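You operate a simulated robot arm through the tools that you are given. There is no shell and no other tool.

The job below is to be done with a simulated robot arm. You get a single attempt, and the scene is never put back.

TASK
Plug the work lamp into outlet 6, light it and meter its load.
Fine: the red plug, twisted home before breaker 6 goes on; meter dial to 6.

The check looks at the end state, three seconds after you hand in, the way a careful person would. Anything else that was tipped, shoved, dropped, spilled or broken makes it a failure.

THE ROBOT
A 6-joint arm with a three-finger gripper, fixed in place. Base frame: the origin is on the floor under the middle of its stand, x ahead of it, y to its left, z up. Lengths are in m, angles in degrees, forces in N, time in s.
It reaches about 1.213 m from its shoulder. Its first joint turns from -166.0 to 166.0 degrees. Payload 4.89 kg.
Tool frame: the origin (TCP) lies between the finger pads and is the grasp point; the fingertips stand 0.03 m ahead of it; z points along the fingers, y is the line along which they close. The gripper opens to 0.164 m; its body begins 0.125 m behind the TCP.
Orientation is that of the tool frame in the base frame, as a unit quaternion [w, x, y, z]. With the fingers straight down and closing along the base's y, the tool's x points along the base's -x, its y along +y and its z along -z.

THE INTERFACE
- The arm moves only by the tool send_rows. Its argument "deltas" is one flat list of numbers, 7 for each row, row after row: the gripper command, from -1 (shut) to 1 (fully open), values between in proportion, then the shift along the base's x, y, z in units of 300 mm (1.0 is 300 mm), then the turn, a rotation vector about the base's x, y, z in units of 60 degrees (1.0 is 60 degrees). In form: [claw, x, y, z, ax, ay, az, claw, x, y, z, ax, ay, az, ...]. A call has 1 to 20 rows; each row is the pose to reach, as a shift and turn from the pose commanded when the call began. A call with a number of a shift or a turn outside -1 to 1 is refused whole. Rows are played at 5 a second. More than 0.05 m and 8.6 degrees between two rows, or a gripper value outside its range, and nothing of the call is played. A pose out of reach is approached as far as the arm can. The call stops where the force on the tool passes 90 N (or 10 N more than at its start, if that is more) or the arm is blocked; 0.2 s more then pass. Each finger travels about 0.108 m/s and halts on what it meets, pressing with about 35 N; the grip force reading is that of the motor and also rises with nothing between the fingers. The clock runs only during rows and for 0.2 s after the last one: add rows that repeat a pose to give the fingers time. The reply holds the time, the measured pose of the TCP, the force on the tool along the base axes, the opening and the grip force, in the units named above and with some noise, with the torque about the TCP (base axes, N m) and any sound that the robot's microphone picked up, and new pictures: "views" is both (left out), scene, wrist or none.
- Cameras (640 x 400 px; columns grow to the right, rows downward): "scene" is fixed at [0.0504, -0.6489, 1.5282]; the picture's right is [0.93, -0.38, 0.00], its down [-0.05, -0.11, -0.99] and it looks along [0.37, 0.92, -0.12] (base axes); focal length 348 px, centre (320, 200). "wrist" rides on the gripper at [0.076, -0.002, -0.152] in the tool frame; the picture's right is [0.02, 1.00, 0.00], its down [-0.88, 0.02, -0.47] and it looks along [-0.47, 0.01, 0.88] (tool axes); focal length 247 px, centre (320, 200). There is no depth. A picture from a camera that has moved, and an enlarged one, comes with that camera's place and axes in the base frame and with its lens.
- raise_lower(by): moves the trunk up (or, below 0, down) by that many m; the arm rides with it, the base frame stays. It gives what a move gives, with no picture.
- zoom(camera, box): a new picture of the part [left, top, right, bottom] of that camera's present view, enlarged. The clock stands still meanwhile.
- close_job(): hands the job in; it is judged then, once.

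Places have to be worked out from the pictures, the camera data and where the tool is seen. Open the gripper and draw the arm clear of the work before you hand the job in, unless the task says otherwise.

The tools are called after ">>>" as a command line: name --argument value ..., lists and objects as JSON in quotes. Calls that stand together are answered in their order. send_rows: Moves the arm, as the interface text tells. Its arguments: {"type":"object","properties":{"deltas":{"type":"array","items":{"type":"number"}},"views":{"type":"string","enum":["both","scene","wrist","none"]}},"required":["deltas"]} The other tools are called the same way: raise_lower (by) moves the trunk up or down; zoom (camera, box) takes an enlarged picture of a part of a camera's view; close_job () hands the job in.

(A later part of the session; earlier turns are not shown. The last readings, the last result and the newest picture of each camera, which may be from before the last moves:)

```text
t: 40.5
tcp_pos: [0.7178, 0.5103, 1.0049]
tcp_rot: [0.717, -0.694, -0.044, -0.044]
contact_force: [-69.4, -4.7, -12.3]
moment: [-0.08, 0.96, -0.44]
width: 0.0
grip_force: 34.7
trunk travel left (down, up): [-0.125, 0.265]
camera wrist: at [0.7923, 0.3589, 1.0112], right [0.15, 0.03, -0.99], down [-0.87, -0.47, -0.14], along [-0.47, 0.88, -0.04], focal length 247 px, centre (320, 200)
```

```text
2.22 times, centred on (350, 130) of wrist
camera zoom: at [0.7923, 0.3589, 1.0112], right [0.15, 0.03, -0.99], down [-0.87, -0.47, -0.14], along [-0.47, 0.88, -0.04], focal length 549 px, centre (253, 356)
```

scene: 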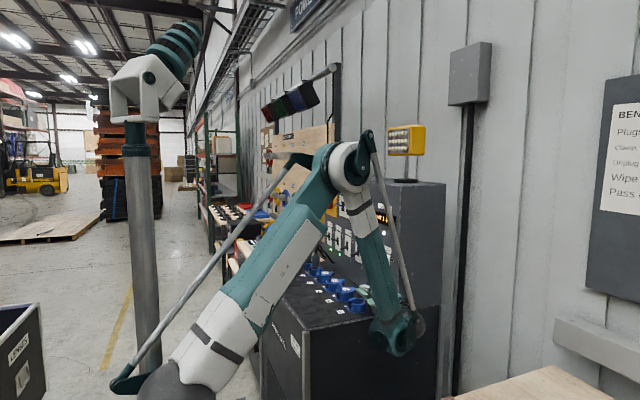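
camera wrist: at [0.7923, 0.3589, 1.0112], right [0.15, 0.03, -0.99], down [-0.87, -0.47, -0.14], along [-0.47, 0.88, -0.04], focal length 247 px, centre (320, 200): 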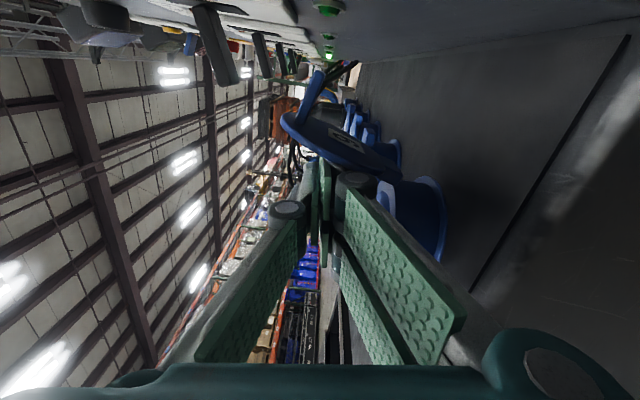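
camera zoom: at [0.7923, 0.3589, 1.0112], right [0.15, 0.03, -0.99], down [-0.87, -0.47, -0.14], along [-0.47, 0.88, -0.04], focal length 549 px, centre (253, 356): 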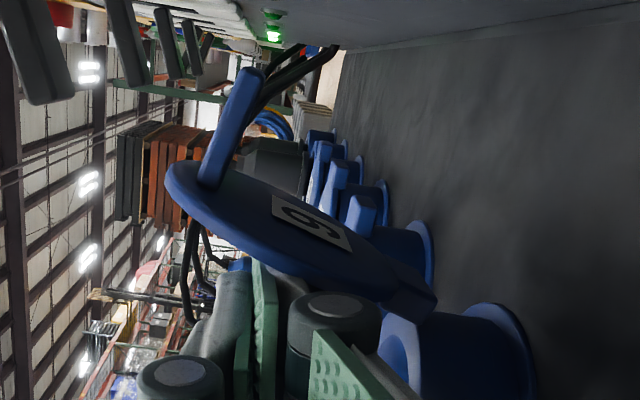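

The lid has been driven well past vertical (~110°) and now presses on its stop (69 N), so I back off in −x and then retreat along −y to see if it stays open.

>>> send_rows --deltas '[-1, -0.05, 0, 0, 0, 0, 0, -1, -0.1, 0, 0, 0, 0, 0, -1, -0.12, -0.1, 0.01, 0, 0, 0, -1, -0.12, -0.22, 0.02, 0, 0, 0, -1, -0.12, -0.34, 0.04, 0, 0, 0, -1, -0.12, -0.45, 0.08, 0, 0, 0]' --views "both"

>>> zoom --camera "scene" --box '[330, 230, 430, 320]'

>>> zoom --camera "wrist" --box '[260, 20, 440, 200]'

```text
t: 41.9
tcp_pos: [0.6883, 0.3753, 1.0273]
tcp_rot: [0.717, -0.694, -0.044, -0.047]
contact_force: [0.3, 1.4, -1.0]
moment: [0.07, -0.01, 0.03]
width: 0.0
grip_force: 35.8
trunk travel left (down, up): [-0.125, 0.265]
camera wrist: at [0.7613, 0.2232, 1.0332], right [0.15, 0.03, -0.99], down [-0.87, -0.47, -0.15], along [-0.46, 0.88, -0.04], focal length 247 px, centre (320, 200)
```

scene: 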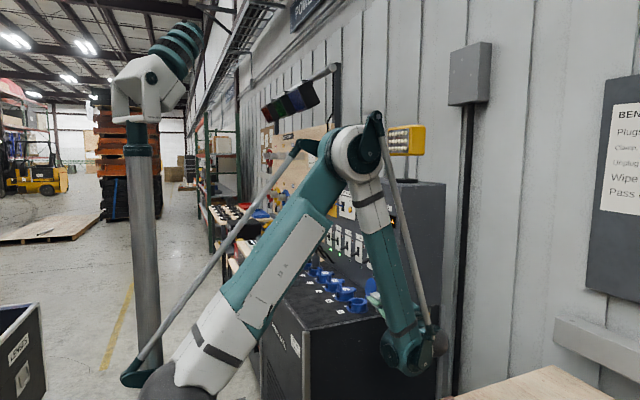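
wrist: 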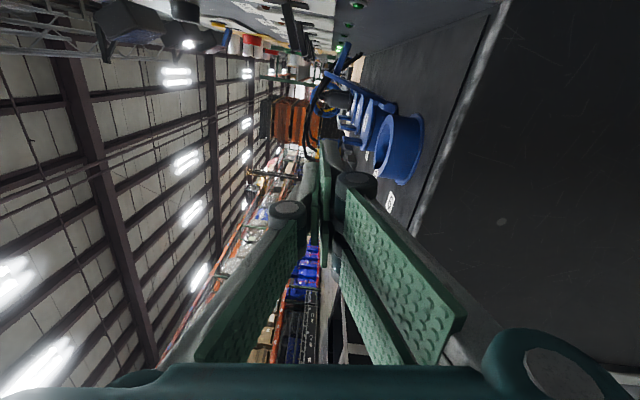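

```text
4.44 times, centred on (380, 275) of scene
camera zoom: at [0.0504, -0.6489, 1.5282], right [0.93, -0.38, 0.0], down [-0.05, -0.11, -0.99], along [0.37, 0.92, -0.12], focal length 1546 px, centre (53, -133)
```

zoom: 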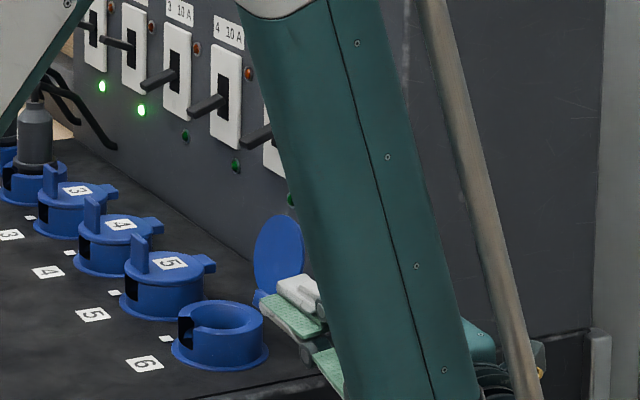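

```text
2.22 times, centred on (350, 110) of wrist
camera zoom: at [0.7613, 0.2232, 1.0332], right [0.15, 0.03, -0.99], down [-0.87, -0.47, -0.15], along [-0.46, 0.88, -0.04], focal length 549 px, centre (253, 400)
```

zoom: 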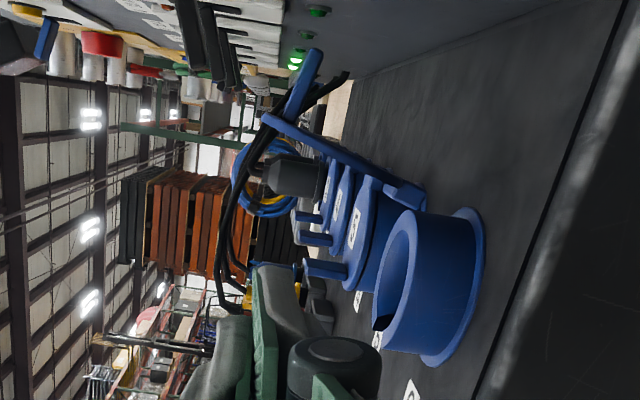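

The lid stays open at ~115–120° on its own. Now I retreat upward, unroll the wrist, and return to the vertical tool posture to fetch the red plug.

>>> send_rows --deltas '[-1, -0.02, -0.04, 0.03, 0, -0.1, 0, -1, -0.04, -0.08, 0.08, 0, -0.22, 0, -1, -0.06, -0.1, 0.14, 0, -0.34, 0, -1, -0.08, -0.12, 0.2, 0, -0.46, 0, -1, -0.1, -0.14, 0.27, 0, -0.58, 0, -1, -0.1, -0.15, 0.35, 0, -0.7, 0, -1, -0.1, -0.15, 0.43, 0, -0.82, 0, -1, -0.1, -0.15, 0.5, 0, -0.95, 0, -1, -0.1, -0.15, 0.5, 0, -0.95, 0]' --views "scene"

>>> zoom --camera "scene" --box '[330, 200, 430, 320]'

```text
t: 43.9
tcp_pos: [0.6572, 0.3282, 1.178]
tcp_rot: [0.609, -0.588, -0.379, -0.373]
contact_force: [-0.7, 0.0, -0.3]
moment: [-0.01, -0.01, -0.01]
width: 0.0
grip_force: 35.1
trunk travel left (down, up): [-0.125, 0.265]
```

scene: 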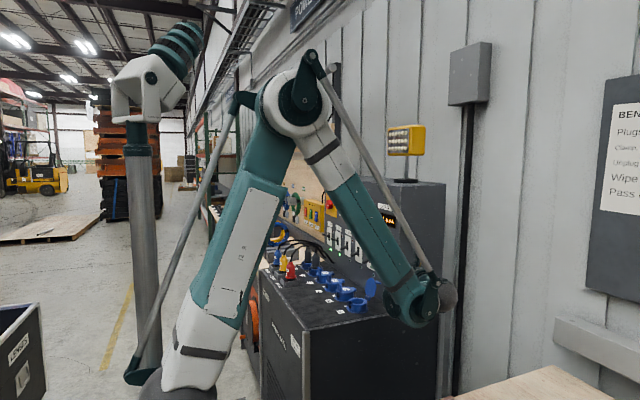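

```text
3.33 times, centred on (380, 260) of scene
camera zoom: at [0.0504, -0.6489, 1.5282], right [0.93, -0.38, 0.0], down [-0.05, -0.11, -0.99], along [0.37, 0.92, -0.12], focal length 1159 px, centre (120, 0)
```

zoom: 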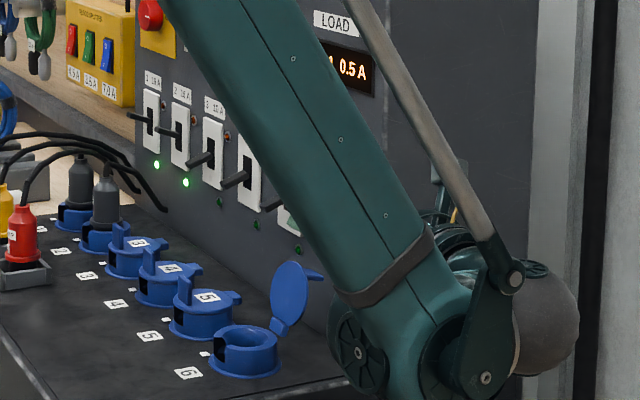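

The lid stays open without the arm. I continue turning the tool back toward vertical while backing away from the panel.

>>> send_rows --deltas '[-1, -0.03, 0, 0.035, -0.098, -0.0534, 0.05, -1, -0.06, 0, 0.07, -0.1965, -0.1068, 0.1, -1, -0.09, 0, 0.105, -0.2948, -0.1602, 0.15, -1, -0.12, 0, 0.14, -0.393, -0.2137, 0.2003, -1, -0.15, 0, 0.175, -0.4914, -0.2671, 0.2504, -1, -0.17, 0, 0.21, -0.5897, -0.3205, 0.3004, -1, -0.19, 0, 0.24, -0.688, -0.374, 0.3505, -1, -0.19, 0, 0.24, -0.688, -0.374, 0.3505]' --views "none"

>>> send_rows --deltas '[-1, -0.04, 0.02, 0, -0.098, -0.0534, 0.05, -1, -0.08, 0.05, 0, -0.1965, -0.1068, 0.1, -1, -0.12, 0.1, 0, -0.2948, -0.1602, 0.15, -1, -0.16, 0.15, 0, -0.393, -0.2137, 0.2003, -1, -0.2, 0.22, 0, -0.4914, -0.2671, 0.2504, -1, -0.24, 0.3, 0, -0.5897, -0.3205, 0.3004, -1, -0.28, 0.38, 0, -0.688, -0.374, 0.3505, -1, -0.28, 0.38, 0, -0.688, -0.374, 0.3505]' --views "both"

```text
t: 45.7
tcp_pos: [0.6003, 0.3281, 1.2486]
tcp_rot: [-0.339, 0.605, 0.691, 0.206]
contact_force: [0.3, 0.6, 0.1]
moment: [0.01, -0.03, -0.03]
width: 0.0001
grip_force: 35.0
trunk travel left (down, up): [-0.125, 0.265]
```

```text
t: 47.5
tcp_pos: [0.5164, 0.4444, 1.2503]
tcp_rot: [0.0, 0.5, 0.866, -0.001]
contact_force: [0.4, 0.1, 0.2]
moment: [-0.02, 0.02, -0.02]
width: 0.0
grip_force: 34.8
trunk travel left (down, up): [-0.125, 0.265]
camera wrist: at [0.4758, 0.5103, 1.4022], right [0.86, 0.52, 0.0], down [0.46, -0.75, 0.47], along [0.24, -0.41, -0.88], focal length 247 px, centre (320, 200)
```

scene: 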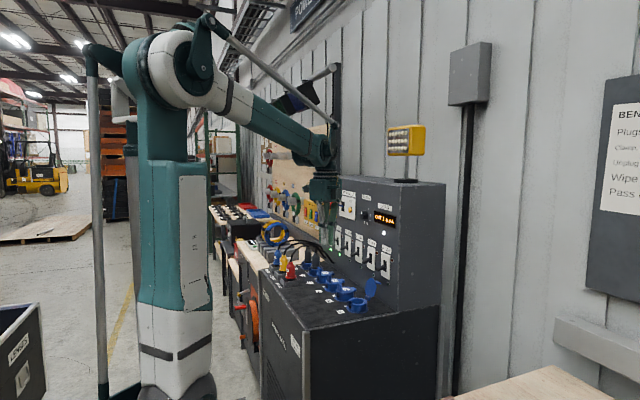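
wrist: 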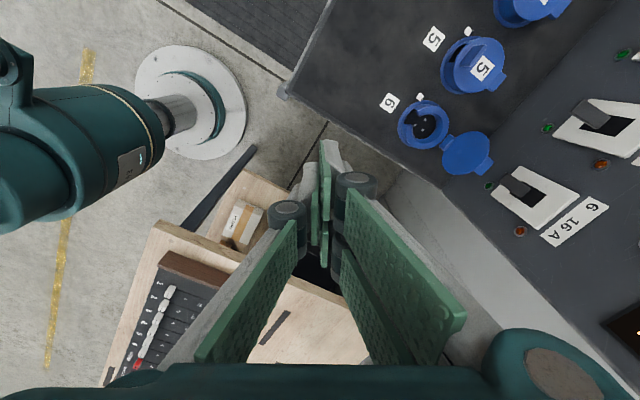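

The tool is vertical again and I can look down into open outlet 6; I enlarge it.

>>> zoom --camera "wrist" --box '[370, 70, 530, 190]'

>>> send_rows --deltas '[-0.5, 0.02, 0.1, 0, 0, 0, 0.12, -0.2, 0.03, 0.2, 0, 0, 0, 0.245, 0, 0.04, 0.31, 0, 0, 0, 0.37, 0, 0.04, 0.44, 0, 0, 0, 0.495, 0, 0.04, 0.57, 0, 0, 0, 0.62, 0, 0.04, 0.7, 0, 0, 0, 0.745, 0, 0.03, 0.83, 0, 0, 0, 0.87, 0, 0.0, 0.97, 0, 0, 0, 0.997, 0, 0.0, 0.97, 0, 0, 0, 0.999, 0, 0.0, 0.97, 0, 0, 0, 0.999]' --views "both"

>>> zoom --camera "wrist" --box '[260, 90, 440, 240]'

```text
3.33 times, centred on (450, 130) of wrist
camera zoom: at [0.4758, 0.5103, 1.4022], right [0.86, 0.52, 0.0], down [0.46, -0.75, 0.47], along [0.24, -0.41, -0.88], focal length 823 px, centre (-113, 433)
```

zoom: 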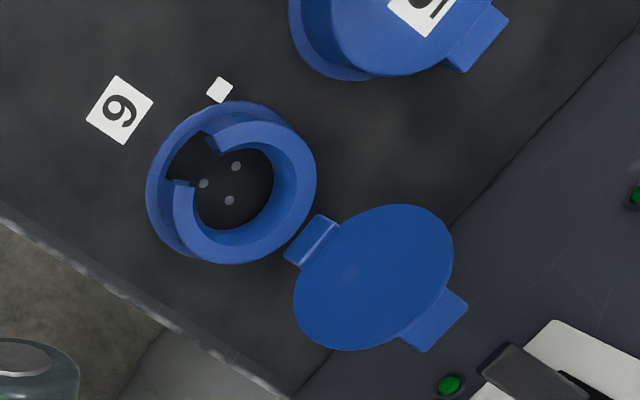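

```text
t: 49.7
tcp_pos: [0.5155, 0.7343, 1.2488]
tcp_rot: [0.0, 0.001, 1.0, -0.001]
contact_force: [-0.5, 1.0, 0.3]
moment: [-0.11, 0.01, -0.05]
width: 0.0821
grip_force: 0.1
trunk travel left (down, up): [-0.125, 0.265]
camera wrist: at [0.4379, 0.7345, 1.4018], right [-0.02, 1.0, 0.0], down [0.88, 0.02, 0.47], along [0.47, 0.01, -0.88], focal length 247 px, centre (320, 200)
```

scene: 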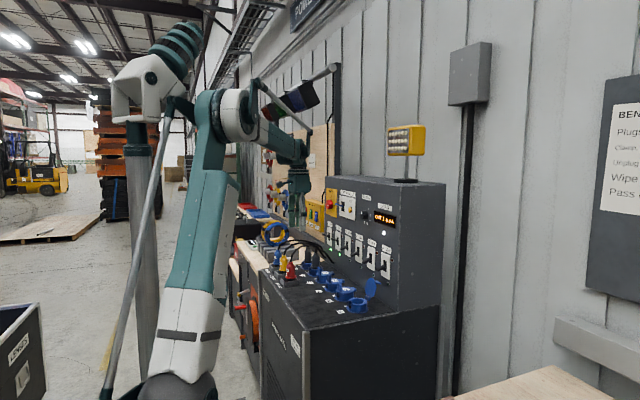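
wrist: 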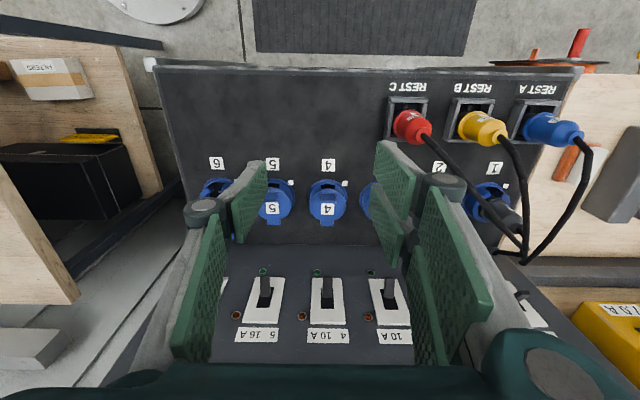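

```text
2.67 times, centred on (350, 165) of wrist
camera zoom: at [0.4379, 0.7345, 1.4018], right [-0.02, 1.0, 0.0], down [0.88, 0.02, 0.47], along [0.47, 0.01, -0.88], focal length 659 px, centre (240, 293)
```

zoom: 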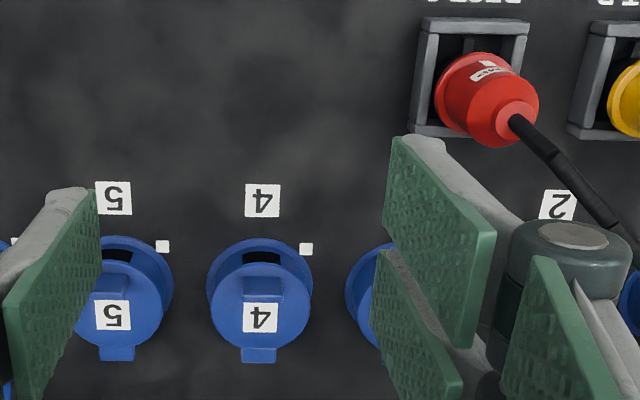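

The socket shows three pin holes, with the slot in its collar facing −x. I place the red plug at about (0.517, 0.888), flange z≈0.965; I move the camera so it looks at the plug squarely to check its mark and exact position.

>>> send_rows --deltas '[0, -0.07, 0.1, -0.02, 0, 0, 0, 0, -0.14, 0.2, -0.04, 0, 0, 0, 0, -0.21, 0.31, -0.06, 0, 0, 0, 0, -0.28, 0.41, -0.08, 0, 0, 0, 0, -0.35, 0.512, -0.1, 0, 0, 0, 0, -0.35, 0.512, -0.1, 0, 0, 0]' --views "wrist"

>>> zoom --camera "wrist" --box '[250, 110, 410, 260]'

>>> zoom --camera "wrist" --box '[280, 150, 380, 240]'

>>> zoom --camera "scene" --box '[260, 240, 330, 300]'

```text
t: 51.1
tcp_pos: [0.4105, 0.8876, 1.2193]
tcp_rot: [0.0, 0.002, 1.0, -0.001]
contact_force: [0.5, 0.0, 0.2]
moment: [-0.06, -0.02, 0.0]
width: 0.082
grip_force: 0.0
trunk travel left (down, up): [-0.125, 0.265]
camera wrist: at [0.3332, 0.8886, 1.3717], right [-0.02, 1.0, 0.0], down [0.88, 0.02, 0.47], along [0.47, 0.01, -0.88], focal length 247 px, centre (320, 200)
```

wrist: 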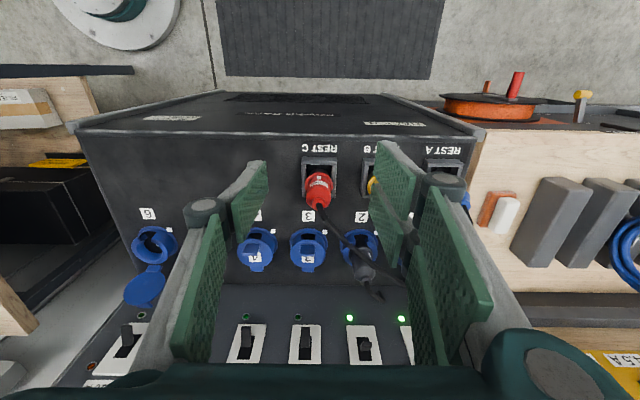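

```text
2.67 times, centred on (330, 185) of wrist
camera zoom: at [0.3332, 0.8886, 1.3717], right [-0.02, 1.0, 0.0], down [0.88, 0.02, 0.47], along [0.47, 0.01, -0.88], focal length 659 px, centre (293, 240)
```

zoom: 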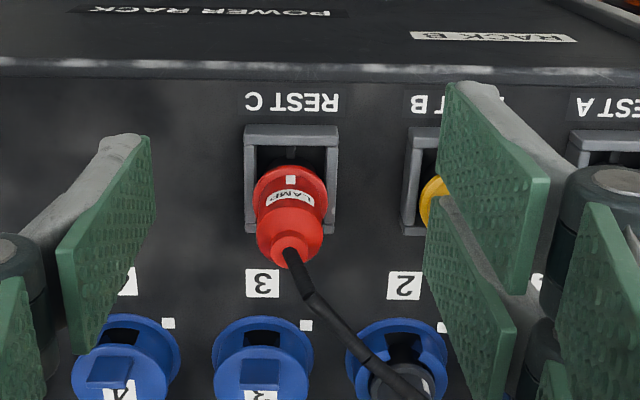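

```text
4.44 times, centred on (330, 195) of wrist
camera zoom: at [0.3332, 0.8886, 1.3717], right [-0.02, 1.0, 0.0], down [0.88, 0.02, 0.47], along [0.47, 0.01, -0.88], focal length 1098 px, centre (276, 222)
```

zoom: 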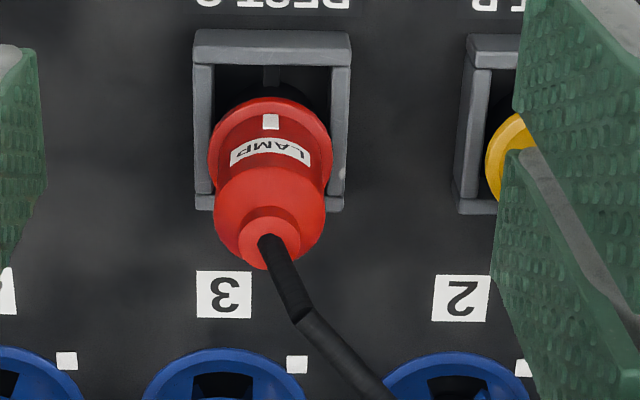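

```text
6.67 times, centred on (295, 270) of scene
camera zoom: at [0.0504, -0.6489, 1.5282], right [0.93, -0.38, 0.0], down [-0.05, -0.11, -0.99], along [0.37, 0.92, -0.12], focal length 2318 px, centre (487, -267)
```

zoom: 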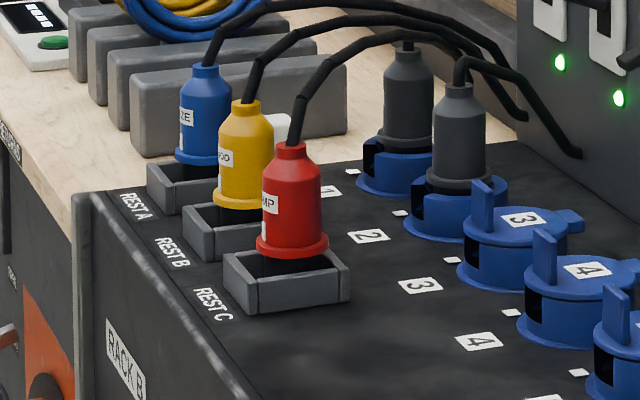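

The label reads LAMP, and the mark and lug face exactly −x; the plug is at about (0.5195, 0.890). Its cable rises and leaves toward +x/+y (azimuth ~55°), so I yaw the gripper +50° so the cable passes between the fingers, and move directly above the plug.

>>> send_rows --deltas '[0, 0.05, 0, 0, 0, 0, 0.119, 0, 0.1, 0, 0, 0, 0, 0.238, 0, 0.15, 0, 0, 0, 0, 0.357, 0, 0.2, 0.002, -0.02, 0, 0, 0.476, 0, 0.26, 0.004, -0.04, 0, 0, 0.595, 0, 0.32, 0.006, -0.07, 0, 0, 0.714, 0, 0.3633, 0.008, -0.1, 0, 0, 0.833, 0, 0.3633, 0.008, -0.1, 0, 0, 0.833]' --views "both"

>>> zoom --camera "wrist" --box '[230, 60, 410, 230]'

>>> zoom --camera "scene" --box '[260, 180, 340, 300]'

```text
t: 52.9
tcp_pos: [0.5203, 0.8906, 1.1891]
tcp_rot: [0.001, -0.422, 0.907, 0.0]
contact_force: [-0.1, -0.5, -0.3]
moment: [-0.05, -0.01, 0.0]
width: 0.0821
grip_force: 0.0
trunk travel left (down, up): [-0.125, 0.265]
camera wrist: at [0.4714, 0.8325, 1.3425], right [-0.78, 0.63, 0.0], down [0.55, 0.69, 0.47], along [0.3, 0.37, -0.88], focal length 247 px, centre (320, 200)
```

scene: 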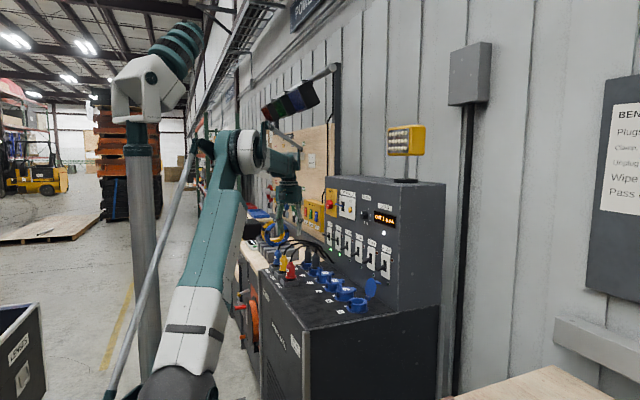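
wrist: 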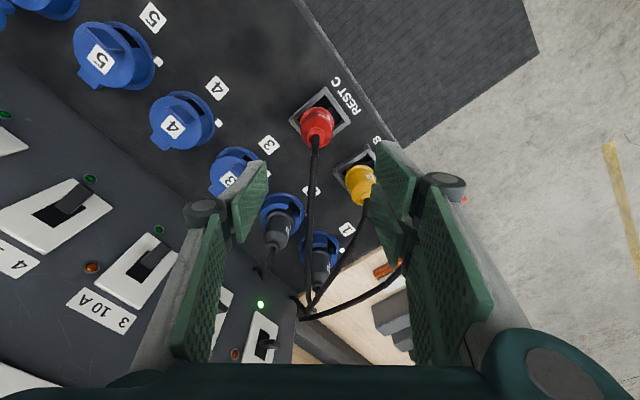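

```text
2.35 times, centred on (320, 145) of wrist
camera zoom: at [0.4714, 0.8325, 1.3425], right [-0.78, 0.63, 0.0], down [0.55, 0.69, 0.47], along [0.3, 0.37, -0.88], focal length 581 px, centre (320, 329)
```

zoom: 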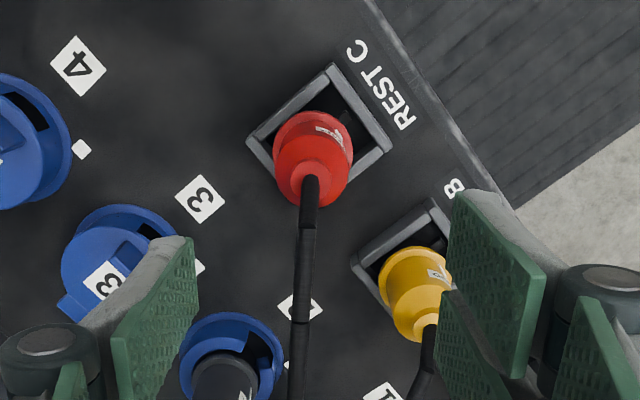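

```text
3.33 times, centred on (300, 240) of scene
camera zoom: at [0.0504, -0.6489, 1.5282], right [0.93, -0.38, 0.0], down [-0.05, -0.11, -0.99], along [0.37, 0.92, -0.12], focal length 1159 px, centre (387, 67)
```

zoom: 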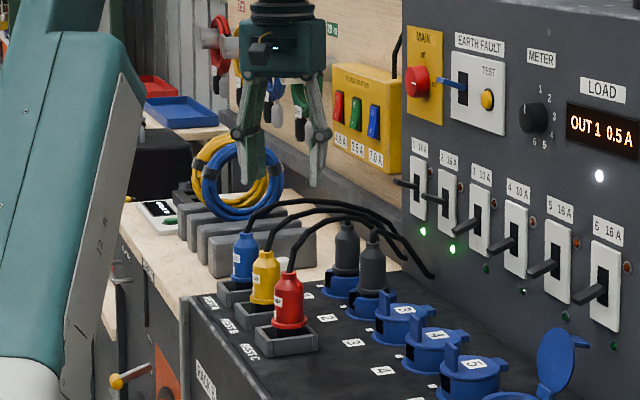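

From here the cable runs straight out between the fingers. Best estimate of the plug axis is (0.5215, 0.889); I descend around it to z≈1.006 with the fingers still open.

>>> send_rows --deltas '[0, 0.003, -0.004, -0.13, 0, 0, 0, 0, 0.004, -0.005, -0.26, 0, 0, 0, 0, 0.004, -0.005, -0.38, 0, 0, 0, 0, 0.004, -0.005, -0.48, 0, 0, 0, 0, 0.004, -0.005, -0.56, 0, 0, 0, 0, 0.004, -0.005, -0.61, 0, 0, 0, 0, 0.004, -0.005, -0.61, 0, 0, 0]' --views "both"

>>> zoom --camera "wrist" --box '[230, 60, 410, 230]'

>>> zoom --camera "scene" --box '[260, 220, 340, 300]'

```text
t: 54.5
tcp_pos: [0.5223, 0.8885, 1.0058]
tcp_rot: [0.0, -0.42, 0.908, -0.001]
contact_force: [0.8, -0.8, -0.8]
moment: [-0.01, -0.01, -0.02]
width: 0.0819
grip_force: 0.1
trunk travel left (down, up): [-0.125, 0.265]
camera wrist: at [0.4716, 0.8302, 1.1588], right [-0.78, 0.63, 0.0], down [0.55, 0.69, 0.47], along [0.3, 0.37, -0.88], focal length 247 px, centre (320, 200)
```

scene: 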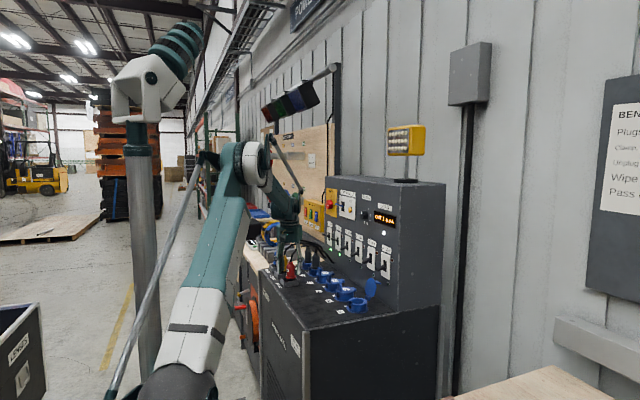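
wrist: 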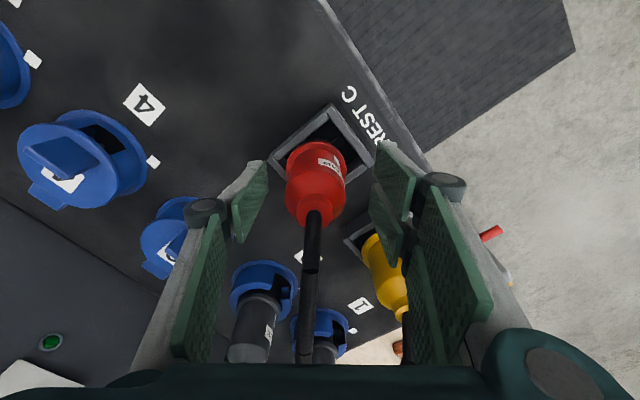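

```text
2.35 times, centred on (320, 145) of wrist
camera zoom: at [0.4716, 0.8302, 1.1588], right [-0.78, 0.63, 0.0], down [0.55, 0.69, 0.47], along [0.3, 0.37, -0.88], focal length 581 px, centre (320, 329)
```

zoom: 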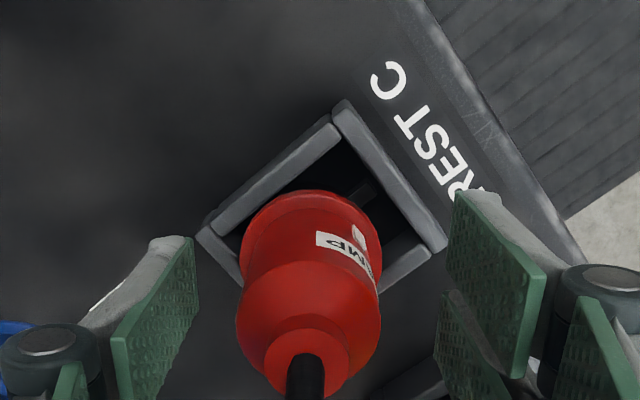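

```text
5.00 times, centred on (300, 260) of scene
camera zoom: at [0.0504, -0.6489, 1.5282], right [0.93, -0.38, 0.0], down [-0.05, -0.11, -0.99], along [0.37, 0.92, -0.12], focal length 1739 px, centre (420, -100)
```

zoom: 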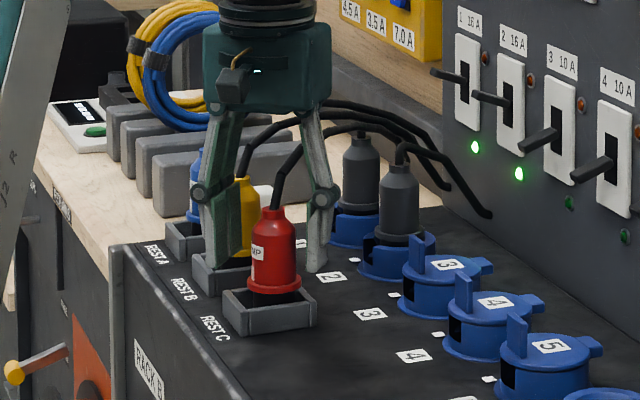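

The fingers straddle the red plug with the cable free. I close on its body.

>>> send_rows --deltas '[-0.3, 0, 0, 0, 0, 0, 0, -0.6, 0, 0, 0, 0, 0, 0, -1, 0, 0, 0, 0, 0, 0, -1, 0, 0, 0, 0, 0, 0, -1, 0, 0, 0, 0, 0, 0]' --views "both"

>>> zoom --camera "wrist" --box '[230, 60, 410, 230]'

>>> zoom --camera "scene" --box '[260, 220, 340, 300]'

```text
t: 55.7
tcp_pos: [0.5214, 0.889, 1.0062]
tcp_rot: [0.0, -0.42, 0.908, 0.0]
contact_force: [-0.8, -0.5, 1.2]
moment: [0.06, -0.02, 0.01]
width: 0.0397
grip_force: 35.2
trunk travel left (down, up): [-0.125, 0.265]
camera wrist: at [0.4716, 0.8301, 1.159], right [-0.78, 0.63, 0.0], down [0.55, 0.69, 0.47], along [0.3, 0.37, -0.88], focal length 247 px, centre (320, 200)
```

scene: 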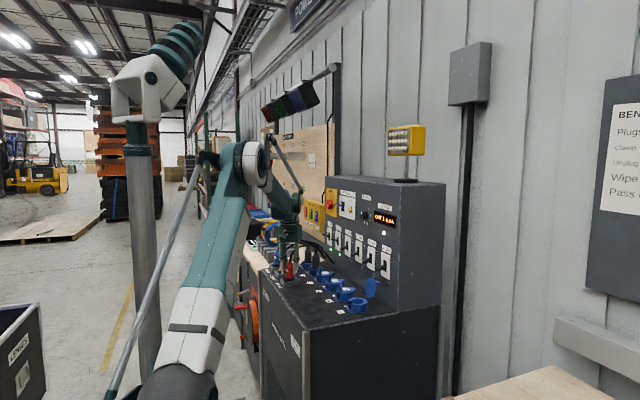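
wrist: 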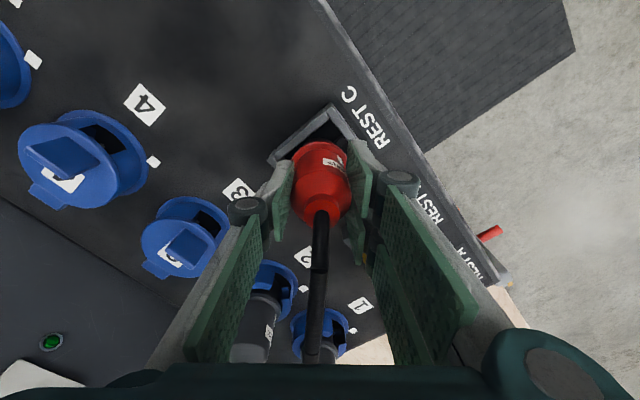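

```text
2.35 times, centred on (320, 145) of wrist
camera zoom: at [0.4716, 0.8301, 1.159], right [-0.78, 0.63, 0.0], down [0.55, 0.69, 0.47], along [0.3, 0.37, -0.88], focal length 581 px, centre (320, 329)
```

zoom: 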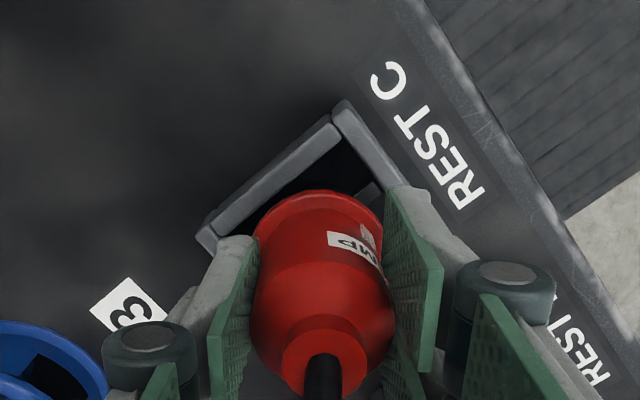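

```text
5.00 times, centred on (300, 260) of scene
camera zoom: at [0.0504, -0.6489, 1.5282], right [0.93, -0.38, 0.0], down [-0.05, -0.11, -0.99], along [0.37, 0.92, -0.12], focal length 1739 px, centre (420, -100)
```

zoom: 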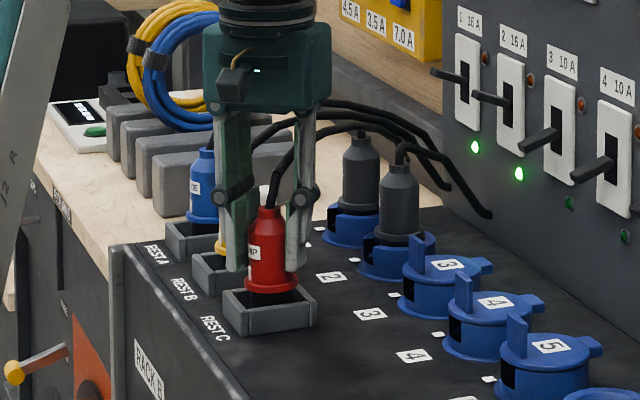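

The plug is held (39.7 mm). I lift it straight up out of the rest.

>>> send_rows --deltas '[-1, 0, 0, 0.04, 0, 0, 0, -1, 0, 0, 0.1, 0, 0, 0, -1, 0, 0, 0.18, 0, 0, 0, -1, 0, 0, 0.27, 0, 0, 0, -1, 0, 0, 0.36, 0, 0, 0, -1, 0, 0, 0.36, 0, 0, 0]' --views "both"

>>> zoom --camera "wrist" --box '[230, 60, 410, 230]'

>>> zoom --camera "scene" --box '[260, 200, 340, 300]'

```text
t: 57.1
tcp_pos: [0.5216, 0.8878, 1.1138]
tcp_rot: [0.0, -0.421, 0.907, -0.001]
contact_force: [-1.4, 0.0, -2.1]
moment: [-0.03, 0.01, 0.01]
width: 0.04
grip_force: 35.0
trunk travel left (down, up): [-0.125, 0.265]
camera wrist: at [0.472, 0.8297, 1.267], right [-0.78, 0.63, 0.0], down [0.55, 0.69, 0.47], along [0.3, 0.37, -0.88], focal length 247 px, centre (320, 200)
```

scene: 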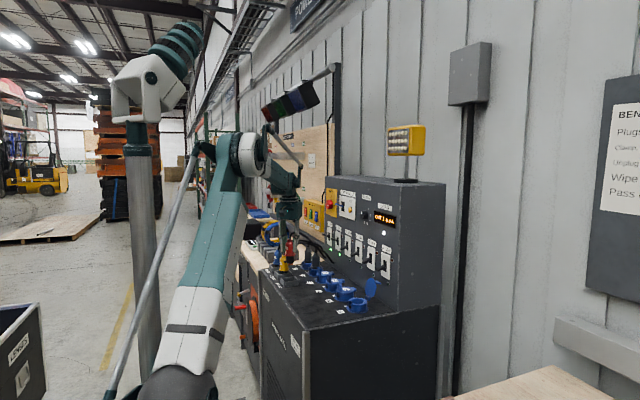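
wrist: 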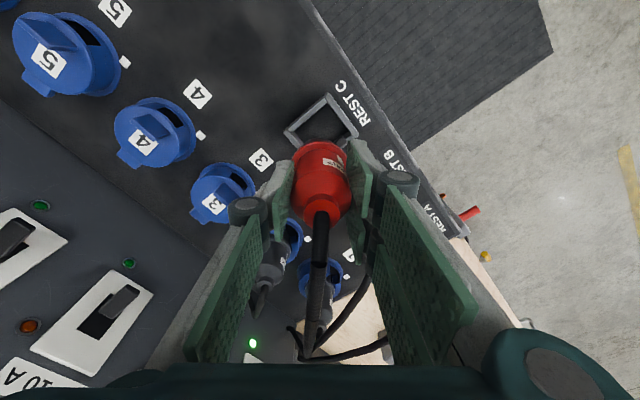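

```text
2.35 times, centred on (320, 145) of wrist
camera zoom: at [0.472, 0.8297, 1.267], right [-0.78, 0.63, 0.0], down [0.55, 0.69, 0.47], along [0.3, 0.37, -0.88], focal length 581 px, centre (320, 329)
```

zoom: 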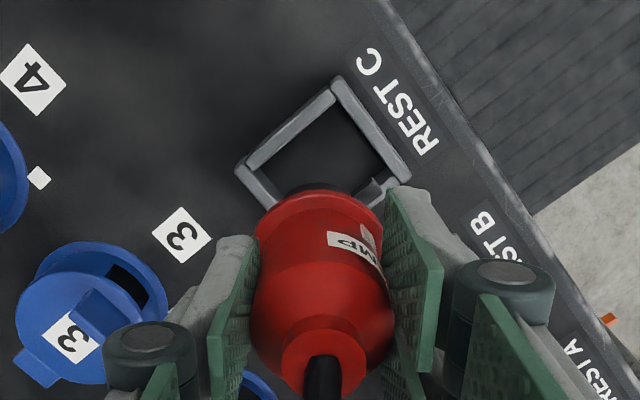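

```text
4.00 times, centred on (300, 250) of scene
camera zoom: at [0.0504, -0.6489, 1.5282], right [0.93, -0.38, 0.0], down [-0.05, -0.11, -0.99], along [0.37, 0.92, -0.12], focal length 1391 px, centre (400, 0)
```

zoom: 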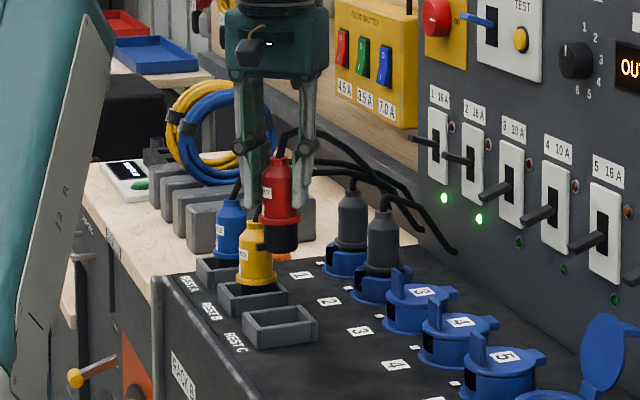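

The plug is out, still upright with its mark facing −x. I carry it over the bench toward outlet 6 at this height (plug bottom ≈1.04, above the fins), in two stages.

>>> send_rows --deltas '[-1, 0.02, -0.1, 0, 0, 0, 0, -1, 0.05, -0.22, 0, 0, 0, 0, -1, 0.09, -0.35, 0, 0, 0, 0, -1, 0.13, -0.48, 0, 0, 0, 0, -1, 0.17, -0.61, 0, 0, 0, 0, -1, 0.21, -0.74, 0, 0, 0, 0, -1, 0.25, -0.87, 0, 0, 0, 0, -1, 0.29, -0.98, 0, 0, 0, 0, -1, 0.29, -0.98, 0, 0, 0, 0]' --views "both"

>>> zoom --camera "scene" --box '[280, 200, 400, 320]'

```text
t: 59.1
tcp_pos: [0.6073, 0.5934, 1.1144]
tcp_rot: [0.0, -0.42, 0.907, -0.001]
contact_force: [-0.3, -0.5, -1.4]
moment: [0.04, -0.04, -0.01]
width: 0.0402
grip_force: 34.7
trunk travel left (down, up): [-0.125, 0.265]
camera wrist: at [0.5579, 0.5357, 1.2669], right [-0.78, 0.63, 0.0], down [0.55, 0.69, 0.47], along [0.3, 0.37, -0.88], focal length 247 px, centre (320, 200)
```

scene: 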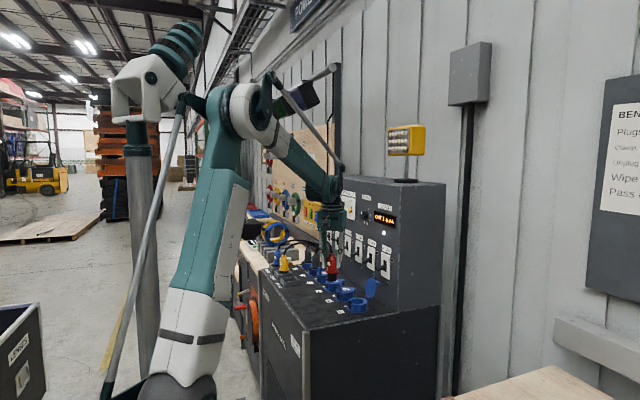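
wrist: 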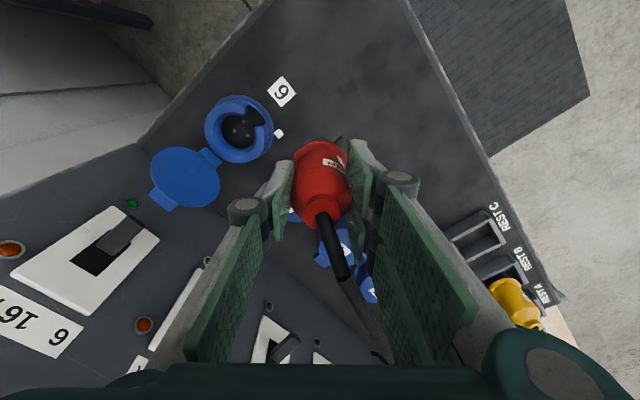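

```text
3.33 times, centred on (340, 260) of scene
camera zoom: at [0.0504, -0.6489, 1.5282], right [0.93, -0.38, 0.0], down [-0.05, -0.11, -0.99], along [0.37, 0.92, -0.12], focal length 1159 px, centre (253, 0)
```

zoom: 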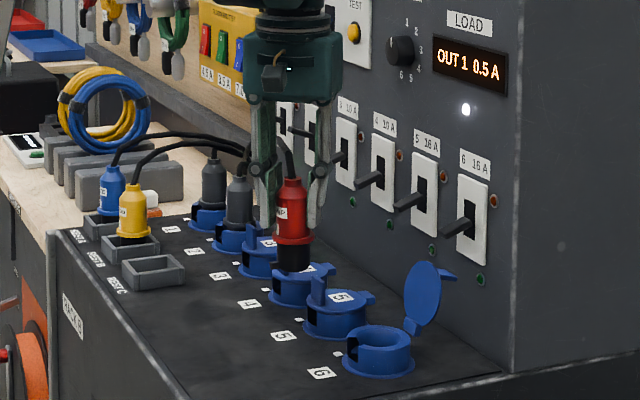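

The plug travels well. From here the wrist camera sees both the plug and open outlet 6, so I enlarge to measure both in the same frame.

>>> zoom --camera "wrist" --box '[190, 70, 310, 190]'

>>> zoom --camera "wrist" --box '[260, 110, 380, 230]'

```text
3.33 times, centred on (250, 130) of wrist
camera zoom: at [0.5579, 0.5357, 1.2669], right [-0.78, 0.63, 0.0], down [0.55, 0.69, 0.47], along [0.3, 0.37, -0.88], focal length 823 px, centre (553, 433)
```

zoom: 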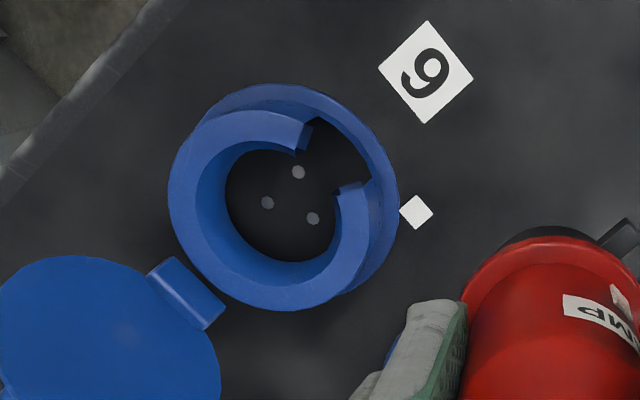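

```text
3.33 times, centred on (320, 170) of wrist
camera zoom: at [0.5579, 0.5357, 1.2669], right [-0.78, 0.63, 0.0], down [0.55, 0.69, 0.47], along [0.3, 0.37, -0.88], focal length 823 px, centre (320, 300)
```

zoom: 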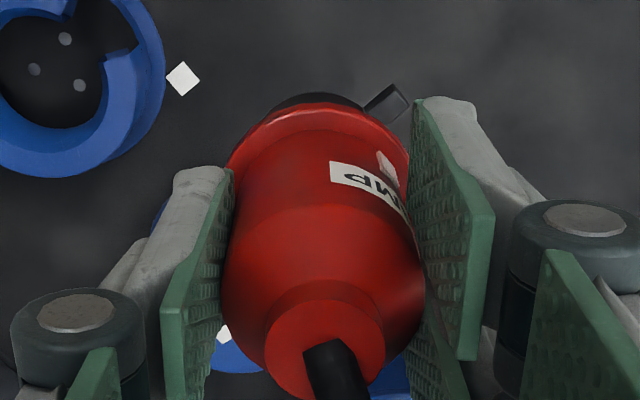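

The slot faces −x and the plug's lug also points −x. With plug centre ≈ TCP + (−0.0017, −0.002) and outlet centre (0.685, 0.526), I move to TCP (0.6867, 0.528), still above the outlet.

>>> send_rows --deltas '[-1, 0.06, -0.05, 0, 0, 0, 0, -1, 0.13, -0.11, 0, 0, 0, 0, -1, 0.2, -0.165, 0, 0, 0, 0, -1, 0.2647, -0.218, -0.01, 0, 0, 0, -1, 0.2647, -0.218, -0.02, 0, 0, 0, -1, 0.2647, -0.218, -0.02, 0, 0, 0]' --views "both"

>>> zoom --camera "scene" --box '[320, 230, 400, 320]'

>>> zoom --camera "wrist" --box '[250, 90, 390, 230]'

```text
t: 60.5
tcp_pos: [0.6878, 0.5294, 1.1084]
tcp_rot: [0.0, -0.421, 0.907, -0.001]
contact_force: [-0.5, -0.4, -2.0]
moment: [0.04, 0.02, 0.02]
width: 0.04
grip_force: 35.0
trunk travel left (down, up): [-0.125, 0.265]
camera wrist: at [0.6387, 0.4709, 1.2609], right [-0.78, 0.63, 0.0], down [0.55, 0.69, 0.47], along [0.3, 0.37, -0.88], focal length 247 px, centre (320, 200)
```

scene: 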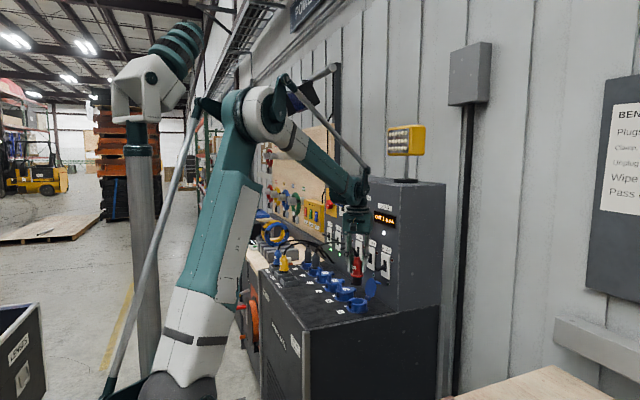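
wrist: 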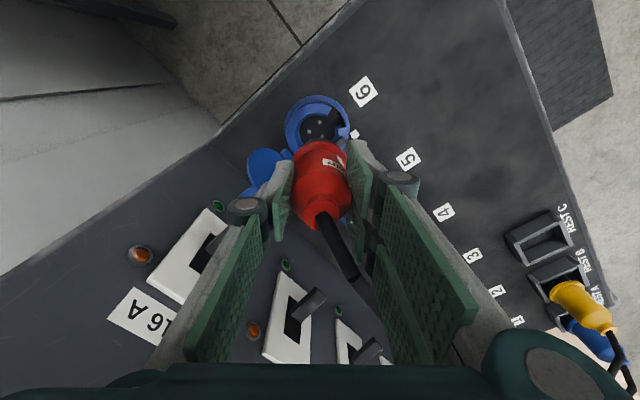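

```text
4.44 times, centred on (360, 275) of scene
camera zoom: at [0.0504, -0.6489, 1.5282], right [0.93, -0.38, 0.0], down [-0.05, -0.11, -0.99], along [0.37, 0.92, -0.12], focal length 1546 px, centre (142, -133)
```

zoom: 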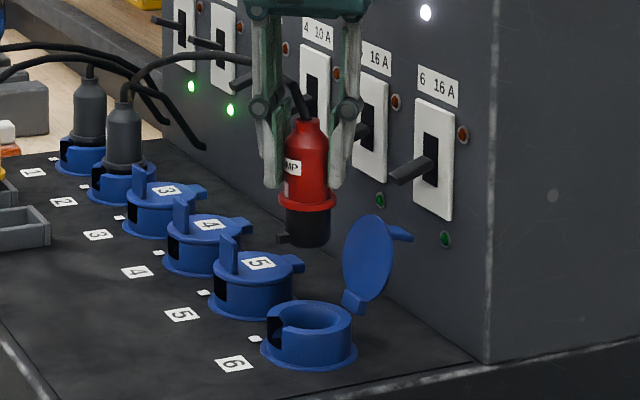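

```text
2.86 times, centred on (320, 160) of wrist
camera zoom: at [0.6387, 0.4709, 1.2609], right [-0.78, 0.63, 0.0], down [0.55, 0.69, 0.47], along [0.3, 0.37, -0.88], focal length 706 px, centre (320, 314)
```

zoom: 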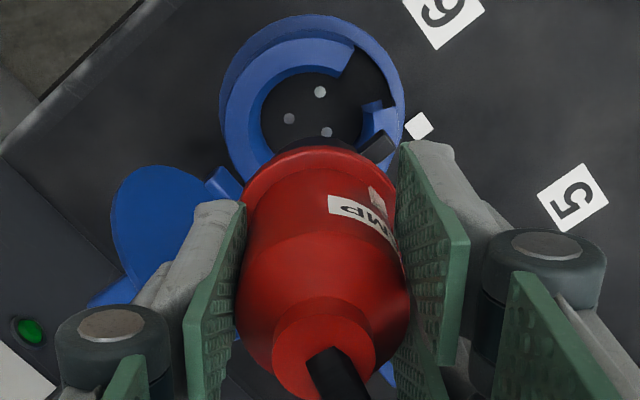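

Comparing the plug's axis with the collar (vertical vanishing line in the wrist view, and the scene view), the plug needs about +3 mm in x and −3 mm in y. I apply that and lower until the plug's base is just above the collar.

>>> send_rows --deltas '[-1, 0.005, -0.005, -0.06, 0, 0, 0, -1, 0.01, -0.01, -0.12, 0, 0, 0, -1, 0.01, -0.01, -0.18, 0, 0, 0, -1, 0.01, -0.01, -0.225, 0, 0, 0, -1, 0.01, -0.01, -0.225, 0, 0, 0]' --views "both"

>>> zoom --camera "scene" --box '[330, 250, 390, 320]'

>>> zoom --camera "wrist" --box '[250, 70, 390, 210]'

```text
t: 61.7
tcp_pos: [0.6896, 0.5251, 1.0401]
tcp_rot: [0.0, -0.421, 0.907, -0.001]
contact_force: [0.4, 0.1, -1.7]
moment: [-0.02, 0.04, 0.0]
width: 0.0398
grip_force: 34.9
trunk travel left (down, up): [-0.125, 0.265]
camera wrist: at [0.6411, 0.4674, 1.1927], right [-0.78, 0.63, 0.0], down [0.55, 0.69, 0.47], along [0.3, 0.37, -0.88], focal length 247 px, centre (320, 200)
```

scene: 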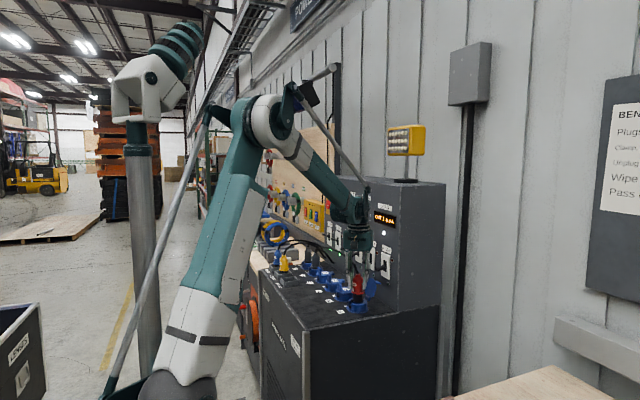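
wrist: 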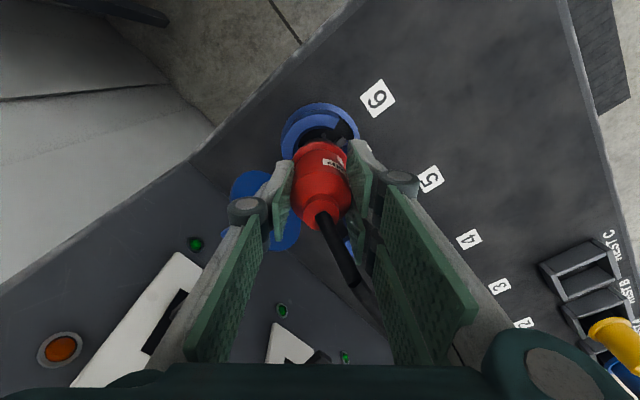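

```text
5.71 times, centred on (360, 285) of scene
camera zoom: at [0.0504, -0.6489, 1.5282], right [0.93, -0.38, 0.0], down [-0.05, -0.11, -0.99], along [0.37, 0.92, -0.12], focal length 1987 px, centre (91, -286)
```

zoom: 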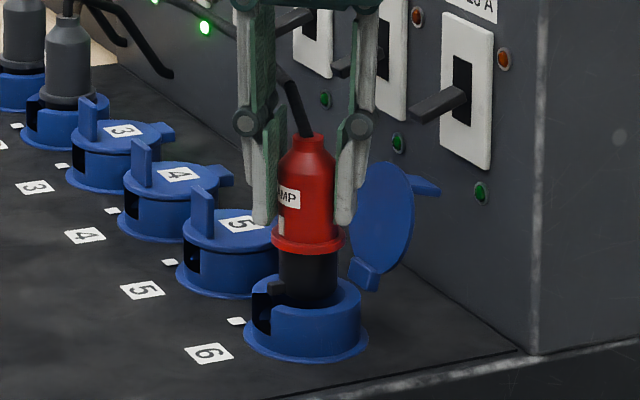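

```text
2.86 times, centred on (320, 140) of wrist
camera zoom: at [0.6411, 0.4674, 1.1927], right [-0.78, 0.63, 0.0], down [0.55, 0.69, 0.47], along [0.3, 0.37, -0.88], focal length 706 px, centre (320, 371)
```

zoom: 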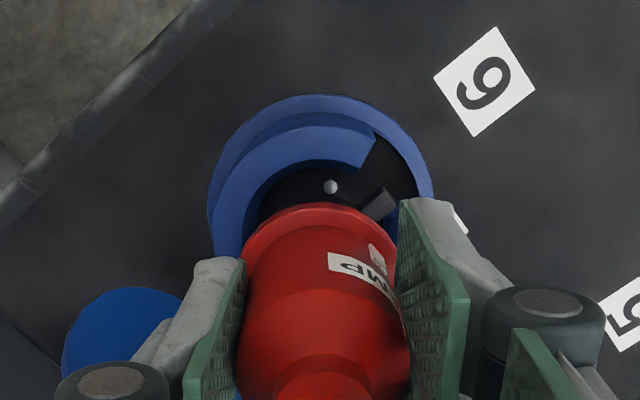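

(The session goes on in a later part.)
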